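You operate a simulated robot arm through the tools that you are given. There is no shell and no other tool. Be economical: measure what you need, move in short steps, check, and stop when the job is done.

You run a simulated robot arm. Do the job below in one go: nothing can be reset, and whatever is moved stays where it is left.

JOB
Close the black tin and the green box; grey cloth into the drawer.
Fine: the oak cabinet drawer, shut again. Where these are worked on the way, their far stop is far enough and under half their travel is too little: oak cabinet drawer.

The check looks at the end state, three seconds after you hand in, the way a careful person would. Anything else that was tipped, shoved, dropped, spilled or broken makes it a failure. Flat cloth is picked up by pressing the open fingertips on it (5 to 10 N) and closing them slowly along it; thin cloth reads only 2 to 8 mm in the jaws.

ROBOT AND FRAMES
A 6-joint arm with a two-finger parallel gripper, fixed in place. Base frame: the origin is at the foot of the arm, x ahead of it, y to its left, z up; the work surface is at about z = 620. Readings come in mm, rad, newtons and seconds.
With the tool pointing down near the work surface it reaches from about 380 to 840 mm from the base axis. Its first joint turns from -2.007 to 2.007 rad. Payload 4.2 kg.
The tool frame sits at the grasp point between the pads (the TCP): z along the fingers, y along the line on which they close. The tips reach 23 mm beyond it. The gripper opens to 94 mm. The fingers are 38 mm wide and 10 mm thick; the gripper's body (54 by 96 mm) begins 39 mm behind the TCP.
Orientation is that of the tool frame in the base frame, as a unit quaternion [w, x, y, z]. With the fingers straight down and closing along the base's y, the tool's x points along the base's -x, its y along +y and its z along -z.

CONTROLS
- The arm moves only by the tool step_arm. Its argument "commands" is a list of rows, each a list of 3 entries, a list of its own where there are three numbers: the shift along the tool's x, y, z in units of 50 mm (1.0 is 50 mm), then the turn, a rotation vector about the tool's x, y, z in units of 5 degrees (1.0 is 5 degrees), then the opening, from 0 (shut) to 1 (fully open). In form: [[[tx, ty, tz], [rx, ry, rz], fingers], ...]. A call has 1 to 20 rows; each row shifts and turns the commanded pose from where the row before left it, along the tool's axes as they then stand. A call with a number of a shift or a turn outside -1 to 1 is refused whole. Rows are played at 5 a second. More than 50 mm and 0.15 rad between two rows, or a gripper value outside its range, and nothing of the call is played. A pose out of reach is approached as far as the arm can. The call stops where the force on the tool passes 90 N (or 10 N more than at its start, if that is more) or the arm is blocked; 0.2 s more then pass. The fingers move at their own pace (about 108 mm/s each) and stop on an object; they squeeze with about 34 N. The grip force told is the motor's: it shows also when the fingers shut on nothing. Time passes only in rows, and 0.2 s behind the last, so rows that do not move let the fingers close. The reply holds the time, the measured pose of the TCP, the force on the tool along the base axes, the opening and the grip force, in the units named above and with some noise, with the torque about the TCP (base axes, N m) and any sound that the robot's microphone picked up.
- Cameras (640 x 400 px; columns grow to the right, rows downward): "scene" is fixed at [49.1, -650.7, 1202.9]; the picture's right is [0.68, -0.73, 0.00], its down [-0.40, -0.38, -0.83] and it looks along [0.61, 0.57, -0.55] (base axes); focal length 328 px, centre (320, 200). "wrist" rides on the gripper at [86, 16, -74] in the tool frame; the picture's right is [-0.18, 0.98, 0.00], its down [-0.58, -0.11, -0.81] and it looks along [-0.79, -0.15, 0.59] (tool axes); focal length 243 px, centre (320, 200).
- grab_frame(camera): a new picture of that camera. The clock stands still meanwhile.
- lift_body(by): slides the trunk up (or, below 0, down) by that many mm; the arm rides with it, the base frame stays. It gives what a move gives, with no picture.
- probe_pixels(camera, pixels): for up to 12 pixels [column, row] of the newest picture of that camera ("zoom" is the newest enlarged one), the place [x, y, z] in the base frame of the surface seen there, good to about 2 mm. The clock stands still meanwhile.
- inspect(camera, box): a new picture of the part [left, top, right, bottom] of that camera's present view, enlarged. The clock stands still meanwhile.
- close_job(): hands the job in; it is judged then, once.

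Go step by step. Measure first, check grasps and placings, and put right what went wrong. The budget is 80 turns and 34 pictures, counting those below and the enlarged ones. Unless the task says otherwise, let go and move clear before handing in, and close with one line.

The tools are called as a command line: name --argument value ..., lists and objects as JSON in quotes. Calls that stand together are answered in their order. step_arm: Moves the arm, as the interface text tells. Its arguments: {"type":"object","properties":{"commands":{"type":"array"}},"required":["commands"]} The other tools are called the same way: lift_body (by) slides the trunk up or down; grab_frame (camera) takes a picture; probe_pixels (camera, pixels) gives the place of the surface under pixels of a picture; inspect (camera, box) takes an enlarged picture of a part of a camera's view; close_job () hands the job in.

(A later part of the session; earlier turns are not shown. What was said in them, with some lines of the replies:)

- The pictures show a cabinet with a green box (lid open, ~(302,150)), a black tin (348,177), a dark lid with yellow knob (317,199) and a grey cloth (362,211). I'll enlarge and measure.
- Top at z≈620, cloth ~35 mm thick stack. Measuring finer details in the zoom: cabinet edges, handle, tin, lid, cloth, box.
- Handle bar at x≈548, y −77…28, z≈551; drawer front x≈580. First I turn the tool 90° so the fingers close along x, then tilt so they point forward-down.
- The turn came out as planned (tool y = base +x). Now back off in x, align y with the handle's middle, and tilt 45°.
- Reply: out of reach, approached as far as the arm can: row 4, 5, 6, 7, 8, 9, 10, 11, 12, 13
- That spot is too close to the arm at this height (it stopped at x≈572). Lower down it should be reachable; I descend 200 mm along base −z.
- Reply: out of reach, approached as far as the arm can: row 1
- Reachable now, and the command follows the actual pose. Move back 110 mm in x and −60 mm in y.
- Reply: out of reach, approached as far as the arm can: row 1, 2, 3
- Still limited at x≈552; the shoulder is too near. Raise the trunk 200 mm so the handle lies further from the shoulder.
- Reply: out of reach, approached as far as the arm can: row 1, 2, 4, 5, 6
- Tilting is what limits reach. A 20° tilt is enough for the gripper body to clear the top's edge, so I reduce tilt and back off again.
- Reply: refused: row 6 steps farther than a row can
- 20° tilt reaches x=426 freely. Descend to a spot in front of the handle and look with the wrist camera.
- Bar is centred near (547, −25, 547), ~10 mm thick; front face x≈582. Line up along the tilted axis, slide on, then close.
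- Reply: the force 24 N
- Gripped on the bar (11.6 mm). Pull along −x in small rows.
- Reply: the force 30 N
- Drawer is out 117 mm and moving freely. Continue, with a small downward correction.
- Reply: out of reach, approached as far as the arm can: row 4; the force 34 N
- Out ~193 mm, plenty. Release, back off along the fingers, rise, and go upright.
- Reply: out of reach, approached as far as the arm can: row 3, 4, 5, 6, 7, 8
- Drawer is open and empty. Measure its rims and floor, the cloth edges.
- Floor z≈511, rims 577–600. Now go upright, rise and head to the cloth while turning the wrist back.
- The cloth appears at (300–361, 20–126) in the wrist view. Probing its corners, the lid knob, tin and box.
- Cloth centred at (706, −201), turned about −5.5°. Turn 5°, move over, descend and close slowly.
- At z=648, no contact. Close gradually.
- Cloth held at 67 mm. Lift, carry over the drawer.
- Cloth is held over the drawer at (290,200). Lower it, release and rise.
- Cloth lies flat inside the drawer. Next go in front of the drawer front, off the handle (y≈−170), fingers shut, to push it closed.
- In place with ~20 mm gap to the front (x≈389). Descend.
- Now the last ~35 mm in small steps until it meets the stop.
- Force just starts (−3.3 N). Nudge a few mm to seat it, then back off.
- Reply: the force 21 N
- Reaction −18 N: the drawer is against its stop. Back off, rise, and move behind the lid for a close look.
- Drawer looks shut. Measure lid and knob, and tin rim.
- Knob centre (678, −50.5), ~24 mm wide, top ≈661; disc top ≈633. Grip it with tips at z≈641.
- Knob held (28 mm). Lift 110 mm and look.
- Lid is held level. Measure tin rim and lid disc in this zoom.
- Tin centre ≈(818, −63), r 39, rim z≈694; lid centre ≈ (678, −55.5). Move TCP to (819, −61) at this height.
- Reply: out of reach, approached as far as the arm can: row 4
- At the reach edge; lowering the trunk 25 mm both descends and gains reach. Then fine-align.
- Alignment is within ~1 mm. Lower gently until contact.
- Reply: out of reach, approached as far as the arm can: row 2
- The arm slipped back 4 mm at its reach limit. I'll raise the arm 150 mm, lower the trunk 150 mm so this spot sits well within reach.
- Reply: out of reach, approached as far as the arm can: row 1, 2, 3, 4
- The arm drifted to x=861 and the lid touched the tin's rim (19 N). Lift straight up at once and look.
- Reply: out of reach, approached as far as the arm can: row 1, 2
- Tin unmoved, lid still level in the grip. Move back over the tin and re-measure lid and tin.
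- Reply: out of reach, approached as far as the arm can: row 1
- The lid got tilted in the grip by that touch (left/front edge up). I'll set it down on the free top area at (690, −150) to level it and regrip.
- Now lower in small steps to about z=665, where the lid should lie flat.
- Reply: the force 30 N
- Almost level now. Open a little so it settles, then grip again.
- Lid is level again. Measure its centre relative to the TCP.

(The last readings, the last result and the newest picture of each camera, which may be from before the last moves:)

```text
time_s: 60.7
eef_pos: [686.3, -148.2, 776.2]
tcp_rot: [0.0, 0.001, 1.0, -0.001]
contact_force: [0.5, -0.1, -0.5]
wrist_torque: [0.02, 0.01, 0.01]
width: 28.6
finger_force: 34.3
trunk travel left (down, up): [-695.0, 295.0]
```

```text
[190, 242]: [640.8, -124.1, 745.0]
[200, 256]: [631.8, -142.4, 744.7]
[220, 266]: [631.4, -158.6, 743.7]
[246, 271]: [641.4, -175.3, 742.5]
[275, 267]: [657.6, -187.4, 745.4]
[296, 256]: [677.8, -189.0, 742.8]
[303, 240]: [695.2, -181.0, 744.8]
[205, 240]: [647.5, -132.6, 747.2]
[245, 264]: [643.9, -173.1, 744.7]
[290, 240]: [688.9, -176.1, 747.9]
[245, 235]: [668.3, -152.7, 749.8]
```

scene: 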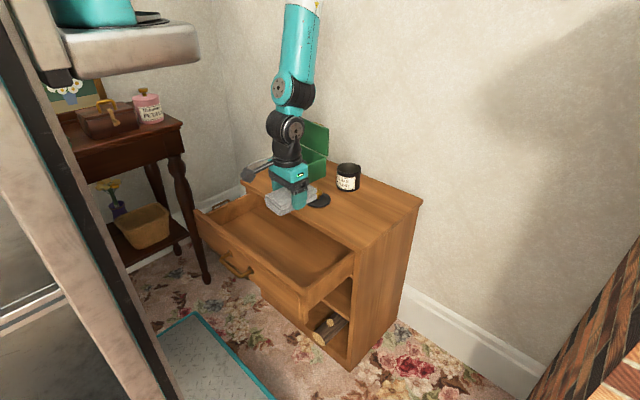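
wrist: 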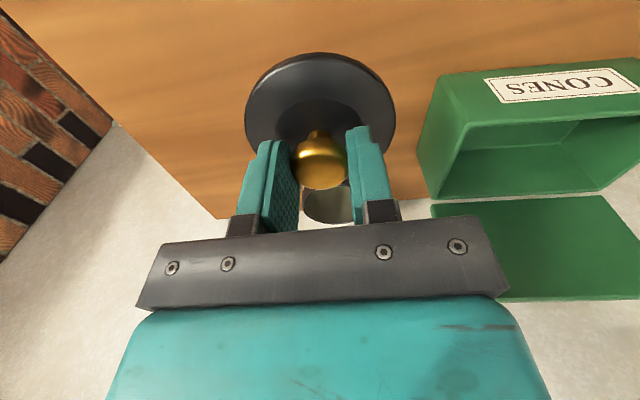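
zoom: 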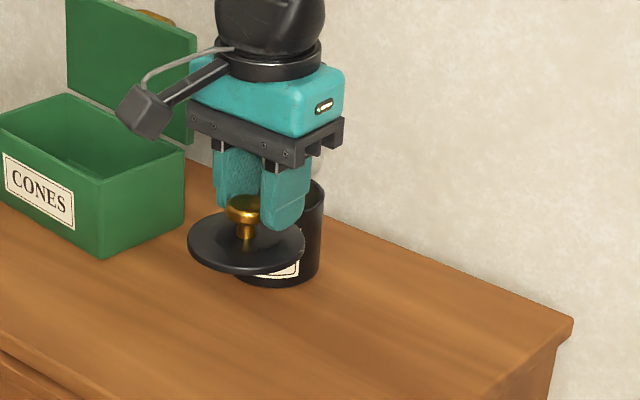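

Lid centre is 15 mm behind the TCP in x; I'll set it down again and regrip centred.

step_arm --commands '[[[0, 0, 0.8], [0, 0, 0], 0], [[0, 0, 0.8], [0, 0, 0], 0], [[0, 0, 0.42], [0, 0, 0], 0], [[0, 0, 0.14], [0, 0, 0], 0], [[0, 0, 0.03], [0, 0, 0], 0], [[0, 0, 0], [0, 0, 0], 0.5], [[0, 0, 0], [0, 0, 0], 0.5], [[0.15, -0.02, 0], [0, 0, 0], 0.5], [[0.15, -0.02, 0], [0, 0, 0], 0.5], [[0, 0, 0], [0, 0, 0], 0.35], [[0, 0, 0], [0, 0, 0], 0.2], [[0, 0, 0], [0, 0, 0], 0], [[0, 0, 0], [0, 0, 0], 0]]'

step_arm --commands '[[[0, 0, -0.4], [0, 0, 0], 0], [[0, 0, -0.6], [0, 0, 0], 0], [[0, 0, -0.6], [0, 0, 0], 0], [[0, 0, -0.6], [0, 0, 0], 0], [[0, 0, 0], [0, 0, 0], 0]]'

inspect --camera "scene" --box '[320, 120, 400, 220]'

```text
time_s: 63.5
eef_pos: [674.2, -149.4, 664.6]
tcp_rot: [-0.001, 0.001, 1.0, 0.0]
contact_force: [0.4, -0.6, 0.1]
wrist_torque: [0.02, 0.01, 0.02]
width: 28.2
finger_force: 33.5
trunk travel left (down, up): [-695.0, 295.0]
```

```text
time_s: 64.7
eef_pos: [672.5, -150.7, 778.0]
tcp_rot: [-0.001, 0.0, 1.0, 0.001]
contact_force: [0.3, 0.0, -0.7]
wrist_torque: [0.0, 0.01, 0.01]
width: 28.2
finger_force: 34.7
trunk travel left (down, up): [-695.0, 295.0]
```

```text
4.00 times, centred on (360, 170) of scene
```

zoom: 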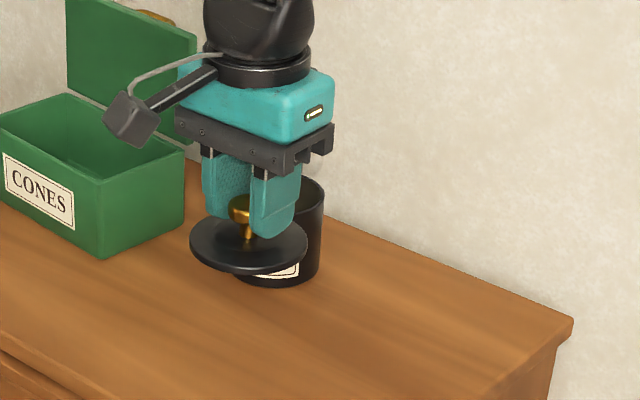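

probe_pixels --camera "zoom" --pixels '[[192, 242], [202, 256], [222, 266], [248, 271], [277, 267], [298, 256], [306, 240]]'

```text
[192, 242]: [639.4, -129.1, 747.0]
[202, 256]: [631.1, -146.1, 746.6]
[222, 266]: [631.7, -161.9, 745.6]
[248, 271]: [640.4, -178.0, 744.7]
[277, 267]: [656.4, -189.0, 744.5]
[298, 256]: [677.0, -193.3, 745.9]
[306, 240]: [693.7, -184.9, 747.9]
```

Lid centre now within 3 mm of the TCP (offset −2, −2.8). Move to TCP (820, −60).

step_arm --commands '[[[-0.6, 0.36, 0], [0, 0, 0], 0], [[-0.6, 0.36, 0], [0, 0, 0], 0], [[-0.6, 0.36, 0], [0, 0, 0], 0], [[-0.6, 0.36, 0], [0, 0, 0], 0], [[-0.55, 0.37, 0], [0, 0, 0], 0], [[0, 0, 0], [0, 0, 0], 0]]'

step_arm --commands '[[[0, 0, 0.5], [0, 0, 0], 0], [[0, 0, 0], [0, 0, 0], 0]]'

inspect --camera "scene" --box '[320, 130, 380, 200]'

```text
time_s: 66.1
eef_pos: [820.2, -63.4, 773.7]
tcp_rot: [-0.001, 0.0, 1.0, -0.001]
contact_force: [-0.2, -0.5, 0.0]
wrist_torque: [-0.03, 0.02, -0.05]
width: 28.3
finger_force: 34.2
trunk travel left (down, up): [-695.0, 295.0]
```

```text
time_s: 66.7
eef_pos: [821.9, -59.6, 748.7]
tcp_rot: [-0.001, 0.0, 1.0, 0.0]
contact_force: [-0.9, 0.1, -0.6]
wrist_torque: [0.02, 0.0, -0.04]
width: 28.6
finger_force: 34.4
trunk travel left (down, up): [-695.0, 295.0]
```

```text
5.71 times, centred on (350, 165) of scene
```

zoom: 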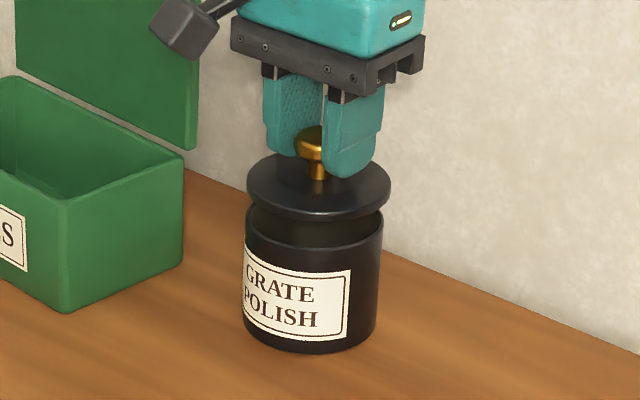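

Within reach now. Verify lid vs tin centres with probes.

probe_pixels --camera "zoom" --pixels '[[250, 190], [268, 206], [300, 215], [335, 215], [370, 205], [389, 188], [249, 245], [270, 320], [300, 345], [335, 347], [365, 330], [378, 270]]'

```text
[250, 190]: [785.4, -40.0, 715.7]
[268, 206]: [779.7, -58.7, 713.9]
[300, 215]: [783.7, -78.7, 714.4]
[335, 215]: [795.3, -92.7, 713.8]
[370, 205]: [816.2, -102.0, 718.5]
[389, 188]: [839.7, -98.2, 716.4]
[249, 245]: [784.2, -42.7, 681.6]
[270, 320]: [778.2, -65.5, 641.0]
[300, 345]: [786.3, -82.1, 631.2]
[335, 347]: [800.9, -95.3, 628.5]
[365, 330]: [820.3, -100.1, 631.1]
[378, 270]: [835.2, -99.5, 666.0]
```

Shift about (−1.5, +1) mm and lower gently onto the rim.

step_arm --commands '[[[0.03, 0.02, 0.16], [0, 0, 0], 0], [[0, 0, 0.1], [0, 0, 0], 0], [[0, 0, 0.06], [0, 0, 0], 0], [[0, 0, 0.05], [0, 0, 0], 0], [[0, 0, 0], [0, 0, 0], 0]]'

inspect --camera "scene" --box '[320, 130, 380, 200]'

```text
time_s: 67.9
eef_pos: [820.9, -59.6, 730.0]
tcp_rot: [-0.001, 0.001, 1.0, 0.0]
contact_force: [-1.1, 0.2, -0.8]
wrist_torque: [0.01, 0.01, 0.0]
width: 28.5
finger_force: 33.7
trunk travel left (down, up): [-695.0, 295.0]
```

```text
5.71 times, centred on (350, 165) of scene
```

zoom: 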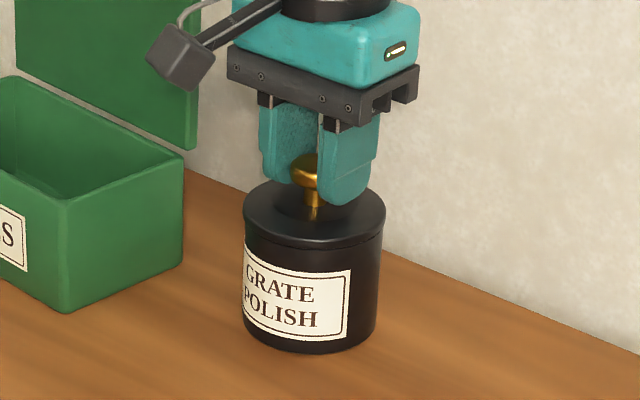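

Lid appears about to seat, no force yet. Lower a few mm more until contact.

step_arm --commands '[[[0, 0, 0.03], [0, 0, 0], 0], [[0, 0, 0.03], [0, 0, 0], 0], [[0, 0, 0.02], [0, 0, 0], 0]]'

```text
time_s: 68.7
eef_pos: [820.9, -59.3, 728.8]
tcp_rot: [0.0, 0.001, 1.0, -0.001]
contact_force: [-4.1, -2.1, 14.2]
wrist_torque: [-0.18, 0.37, 0.03]
width: 28.1
finger_force: 33.7
trunk travel left (down, up): [-695.0, 295.0]
```

Contact at z=728.8, as expected for a seated lid. Release and rise.

step_arm --commands '[[[0, 0, 0], [0, 0, 0], 0.5], [[0, 0, 0], [0, 0, 0], 0.5], [[0, 0, -0.4], [0, 0, 0], 0.5], [[0.5, 0, -0.6], [0, 0, 0], 0.5], [[0.8, 0, -0.6], [0, 0, 0], 0.5], [[0.8, 0, -0.6], [0, 0, 0], 0.5], [[0.8, 0, -0.6], [0, 0, 0], 0.5]]'

inspect --camera "scene" --box '[270, 100, 390, 200]'

```text
time_s: 70.3
eef_pos: [676.7, -57.8, 864.9]
tcp_rot: [0.0, 0.001, 1.0, 0.0]
contact_force: [1.1, 0.2, 0.4]
wrist_torque: [0.03, 0.01, -0.02]
width: 47.0
finger_force: 0.1
trunk travel left (down, up): [-695.0, 295.0]
heard: snap
```

```text
4.00 times, centred on (330, 150) of scene
```

zoom: 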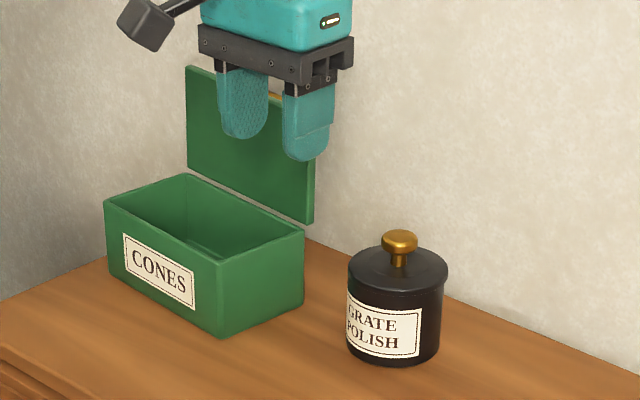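

A snap was heard — the lid clicked on; it looks centred and level. Now measure the box lid (top edge, hinge line, knob).

probe_pixels --camera "zoom" --pixels '[[188, 70], [193, 67], [205, 75], [303, 175], [311, 170], [300, 215], [310, 218], [190, 170], [275, 95], [302, 232], [108, 202], [220, 265]]'

inspect --camera "scene" --box '[325, 150, 375, 200]'

grab_frame --camera "wrist"

```text
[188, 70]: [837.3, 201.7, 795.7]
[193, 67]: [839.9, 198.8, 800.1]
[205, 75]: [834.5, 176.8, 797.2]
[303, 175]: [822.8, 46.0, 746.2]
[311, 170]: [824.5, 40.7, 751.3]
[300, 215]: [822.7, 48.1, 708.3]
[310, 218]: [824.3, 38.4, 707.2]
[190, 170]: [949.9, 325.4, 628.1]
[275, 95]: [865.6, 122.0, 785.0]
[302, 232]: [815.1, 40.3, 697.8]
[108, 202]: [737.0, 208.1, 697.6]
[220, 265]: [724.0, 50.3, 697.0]
```

```text
8.00 times, centred on (350, 175) of scene
```

zoom: 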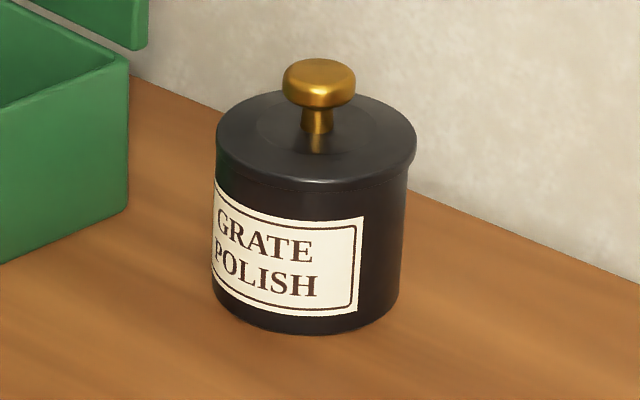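

```text
6 pictures are left
```

wrist: 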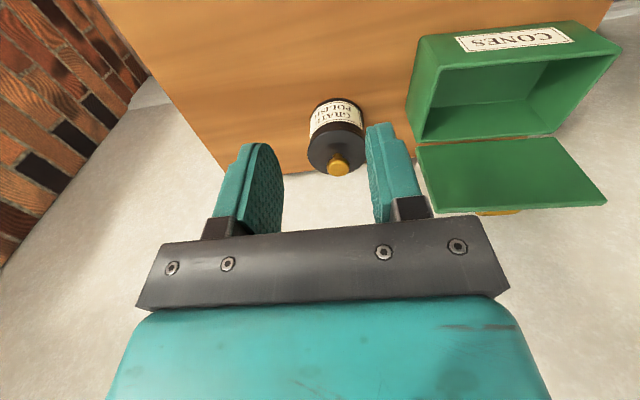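

Tin lid is well seated. The box lid stands vertical (front face x≈823 at y=46, 836 at y=200; top z≈800). Turn the tool 95° so the fingers straddle its top edge, then move above y≈72 (clear of the knob at y≈122).

step_arm --commands '[[[0, 0, 0], [0, 0, 1], 0.5], [[0, 0, 0], [0, 0, 1], 0.5], [[0, 0, 0], [0, 0, 1], 0.5], [[0, 0, 0], [0, 0, 1], 0.5], [[0, 0, 0], [0, 0, 1], 0.5], [[0, 0, 0], [0, 0, 1], 0.5], [[0, 0, 0], [0, 0, 1], 0.5], [[0, 0, 0], [0, 0, 1], 0.5], [[0, 0, 0], [0, 0, 1], 0.5], [[0, 0, 0], [0, 0, 1], 0.5], [[0, 0, 0], [0, 0, 1], 0.5], [[0, 0, 0], [0, 0, 1], 0.5], [[0, 0, 0], [0, 0, 1], 0.5], [[0, 0, 0], [0, 0, 1], 0.5], [[0, 0, 0], [0, 0, 1], 0.5], [[0, 0, 0], [0, 0, 1], 0.5], [[0, 0, 0], [0, 0, 1], 0.5], [[0, 0, 0], [0, 0, 1], 0.5], [[0, 0, 0], [0, 0, 1], 0.5]]'

step_arm --commands '[[[0.6, 0.55, 0], [0, 0, 0], 0.5], [[0.6, 0.55, 0], [0, 0, 0], 0.5], [[0.6, 0.55, 0], [0, 0, 0], 0.5], [[0.6, 0.55, 0], [0, 0, 0], 0.5], [[0.44, 0.55, 0], [0, 0, 0], 0.5], [[0, 0, 0], [0, 0, 0], 0.5]]'

```text
time_s: 74.3
eef_pos: [676.2, -57.9, 867.3]
tcp_rot: [0.0, 0.738, 0.675, -0.001]
contact_force: [0.6, -0.2, 0.7]
wrist_torque: [-0.01, 0.03, 0.02]
width: 47.2
finger_force: 0.1
trunk travel left (down, up): [-695.0, 295.0]
```

```text
time_s: 75.7
eef_pos: [824.0, 72.2, 868.6]
tcp_rot: [-0.001, 0.738, 0.675, -0.001]
contact_force: [0.1, 0.5, -0.1]
wrist_torque: [0.0, -0.04, 0.0]
width: 46.7
finger_force: 0.0
trunk travel left (down, up): [-695.0, 295.0]
```

On station. Shift +4 mm and descend to straddle the lid's edge (tips ≈ z 778).

step_arm --commands '[[[0, 0.07, 0.3], [0, 0, 0], 0.5], [[0, 0, 0.4], [0, 0, 0], 0.5], [[0, 0, 0.3], [0, 0, 0], 0.5], [[0, 0, 0.34], [0, 0, 0], 0.5]]'

inspect --camera "scene" --box '[260, 80, 380, 200]'

```text
time_s: 76.7
eef_pos: [829.2, 69.2, 799.6]
tcp_rot: [0.0, 0.738, 0.675, -0.001]
contact_force: [0.2, 0.4, 0.4]
wrist_torque: [-0.01, 0.0, -0.01]
width: 47.3
finger_force: 0.1
trunk travel left (down, up): [-695.0, 295.0]
```

```text
3.33 times, centred on (320, 140) of scene
```

zoom: 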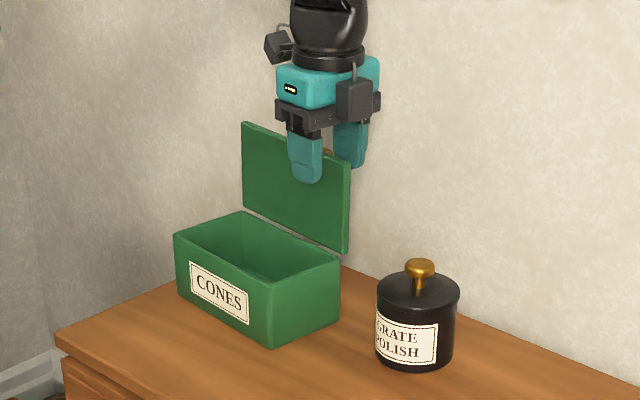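

Fingers straddle the lid edge. Pull the lid forward with the rear finger, lowering slightly.

step_arm --commands '[[[0, -0.25, 0], [0, 0, 0], 0.5], [[0, -0.25, 0], [0, 0, 0], 0.5], [[0, -0.25, 0.05], [0, 0, 0], 0.5], [[0, -0.25, 0.1], [0, 0, 0], 0.5], [[0, -0.25, 0.15], [0, 0, 0], 0.5], [[0, -0.2, 0.15], [0, 0, 0], 0.5]]'

inspect --camera "scene" --box '[260, 80, 380, 200]'

```text
time_s: 78.1
eef_pos: [756.6, 76.3, 776.7]
tcp_rot: [0.0, 0.738, 0.675, 0.0]
contact_force: [-0.1, -0.6, 0.7]
wrist_torque: [0.01, 0.01, 0.0]
width: 46.8
finger_force: 0.0
trunk travel left (down, up): [-695.0, 295.0]
```

```text
3.33 times, centred on (320, 140) of scene
```

zoom: 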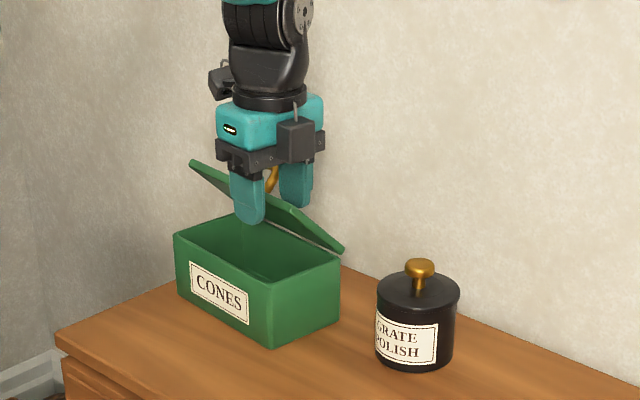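

The lid stays at ~45° where it was left. Rise clear, shut the fingers, and press it down from above at y≈75.

step_arm --commands '[[[0, 0, -0.5], [0, 0, 0], 0.5], [[0, 0, -0.6], [0, 0, 0], 0.5], [[0, 0, -0.6], [0, 0, 0], 0.3], [[0, 0.1, 0], [0, 0, 0], 0], [[0, 0.1, 0], [0, 0, 0], 0], [[0, 0, 0], [0, 0, 0], 0]]'

step_arm --commands '[[[0, 0, 0.5], [0, 0, 0], 0], [[0, 0, 0.5], [0, 0, 0], 0], [[0, 0, 0.3], [0, 0, 0], 0], [[0, 0, 0.3], [0, 0, 0], 0], [[0, 0, 0.3], [0, 0, 0], 0], [[0, 0, 0.2], [0, 0, 0], 0], [[0, 0, 0.2], [0, 0, 0], 0]]'

```text
time_s: 79.5
eef_pos: [765.3, 77.3, 864.1]
tcp_rot: [-0.002, 0.737, 0.676, 0.0]
contact_force: [-0.5, 0.9, -1.2]
wrist_torque: [0.02, -0.02, -0.01]
width: 0.0
finger_force: 33.8
trunk travel left (down, up): [-695.0, 295.0]
```

```text
time_s: 81.1
eef_pos: [765.6, 75.8, 748.0]
tcp_rot: [0.0, 0.738, 0.675, -0.001]
contact_force: [1.0, -0.1, 1.0]
wrist_torque: [0.0, 0.0, 0.04]
width: 0.0
finger_force: 33.8
trunk travel left (down, up): [-695.0, 295.0]
```

No resistance yet; tips at z≈725. Continue in small steps until firm contact.

step_arm --commands '[[[0, 0, 0.1], [0, 0, 0], 0], [[0, 0, 0.1], [0, 0, 0], 0], [[0, 0, 0.08], [0, 0, 0], 0], [[0, 0, 0.06], [0, 0, 0], 0], [[0, 0, 0.04], [0, 0, 0], 0]]'

inspect --camera "scene" --box '[260, 80, 380, 200]'

```text
time_s: 82.3
eef_pos: [765.9, 75.7, 729.7]
tcp_rot: [0.0, 0.738, 0.675, -0.001]
contact_force: [0.7, 1.0, 0.1]
wrist_torque: [-0.03, -0.02, -0.02]
width: 0.0
finger_force: 33.8
trunk travel left (down, up): [-695.0, 295.0]
```

```text
3.33 times, centred on (320, 140) of scene
```

zoom: 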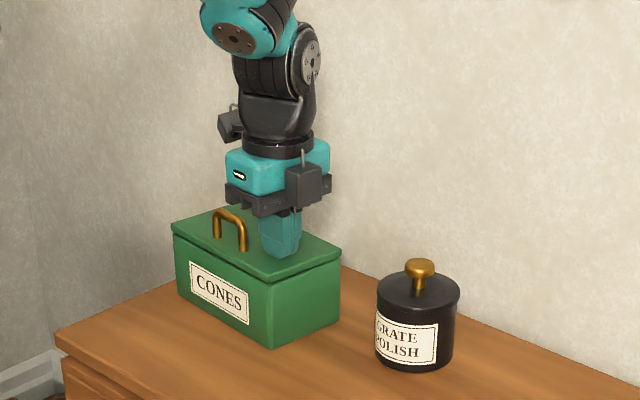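

The lid is practically down. Press the last millimetres until a firm reaction.

step_arm --commands '[[[0, 0, 0.04], [0, 0, 0], 0], [[0, 0, 0.04], [0, 0, 0], 0], [[0, 0, 0.04], [0, 0, 0], 0]]'

probe_pixels --camera "zoom" --pixels '[[180, 233], [185, 225], [265, 272], [272, 280], [330, 250], [240, 252], [272, 290]]'

```text
time_s: 83.1
eef_pos: [766.2, 77.1, 727.5]
tcp_rot: [-0.001, 0.738, 0.675, 0.002]
contact_force: [-22.2, -3.4, 50.7]
wrist_torque: [-0.19, 0.44, -0.06]
width: 0.0
finger_force: 34.5
trunk travel left (down, up): [-695.0, 295.0]
```

```text
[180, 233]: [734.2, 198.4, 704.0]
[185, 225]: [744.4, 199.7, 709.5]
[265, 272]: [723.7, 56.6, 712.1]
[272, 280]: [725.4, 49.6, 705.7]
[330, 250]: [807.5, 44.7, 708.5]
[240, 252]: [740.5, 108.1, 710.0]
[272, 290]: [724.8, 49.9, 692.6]
```

Firm stop (50 N), lid flat at z≈709. Rise clear and check the whole scene.

step_arm --commands '[[[0, 0, -0.2], [0, 0, 0], 0], [[0, 0, -0.7], [0, 0, 0], 0], [[0, 0, -0.9], [0, 0, 0], 0], [[0, 0, -0.9], [0, 0, 0], 0], [[0, -0.8, -0.5], [0, 0, 0], 0], [[0, -0.8, -0.5], [0, 0, 0], 0], [[0, 0, 0], [0, 0, 0], 0]]'

inspect --camera "scene" --box '[220, 110, 420, 280]'

```text
time_s: 84.7
eef_pos: [684.8, 83.1, 904.7]
tcp_rot: [-0.001, 0.738, 0.675, -0.001]
contact_force: [0.3, 0.5, 0.5]
wrist_torque: [0.01, -0.01, 0.03]
width: 0.2
finger_force: 34.1
trunk travel left (down, up): [-695.0, 295.0]
```

```text
2.35 times, centred on (320, 195) of scene
```

zoom: 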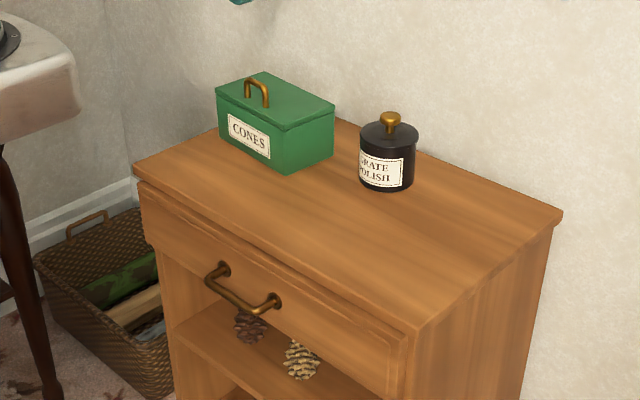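

All looks right. Confirm the drawer's depth against the start values (front ≈581 mm, bar ≈546).

probe_pixels --camera "zoom" --pixels '[[242, 302], [225, 289], [330, 325], [370, 345], [180, 230], [275, 300], [390, 140]]'

```text
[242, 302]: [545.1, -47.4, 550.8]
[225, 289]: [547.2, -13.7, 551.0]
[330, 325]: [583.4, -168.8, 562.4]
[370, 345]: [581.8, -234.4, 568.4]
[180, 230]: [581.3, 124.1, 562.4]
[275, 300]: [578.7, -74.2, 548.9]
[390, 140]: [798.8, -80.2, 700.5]
```

The drawer front (≈582 mm) and bar (≈546 mm) are back at their starting positions. The tin and box are closed and the arm is clear, so I'm handing in.

close_job

```text
The job is handed in.
```

The grey cloth is in the oak drawer, which is shut again, and the black tin and green box are both closed; on the first try the tin's lid bumped its rim, but the tin did not move and the lid then snapped on.
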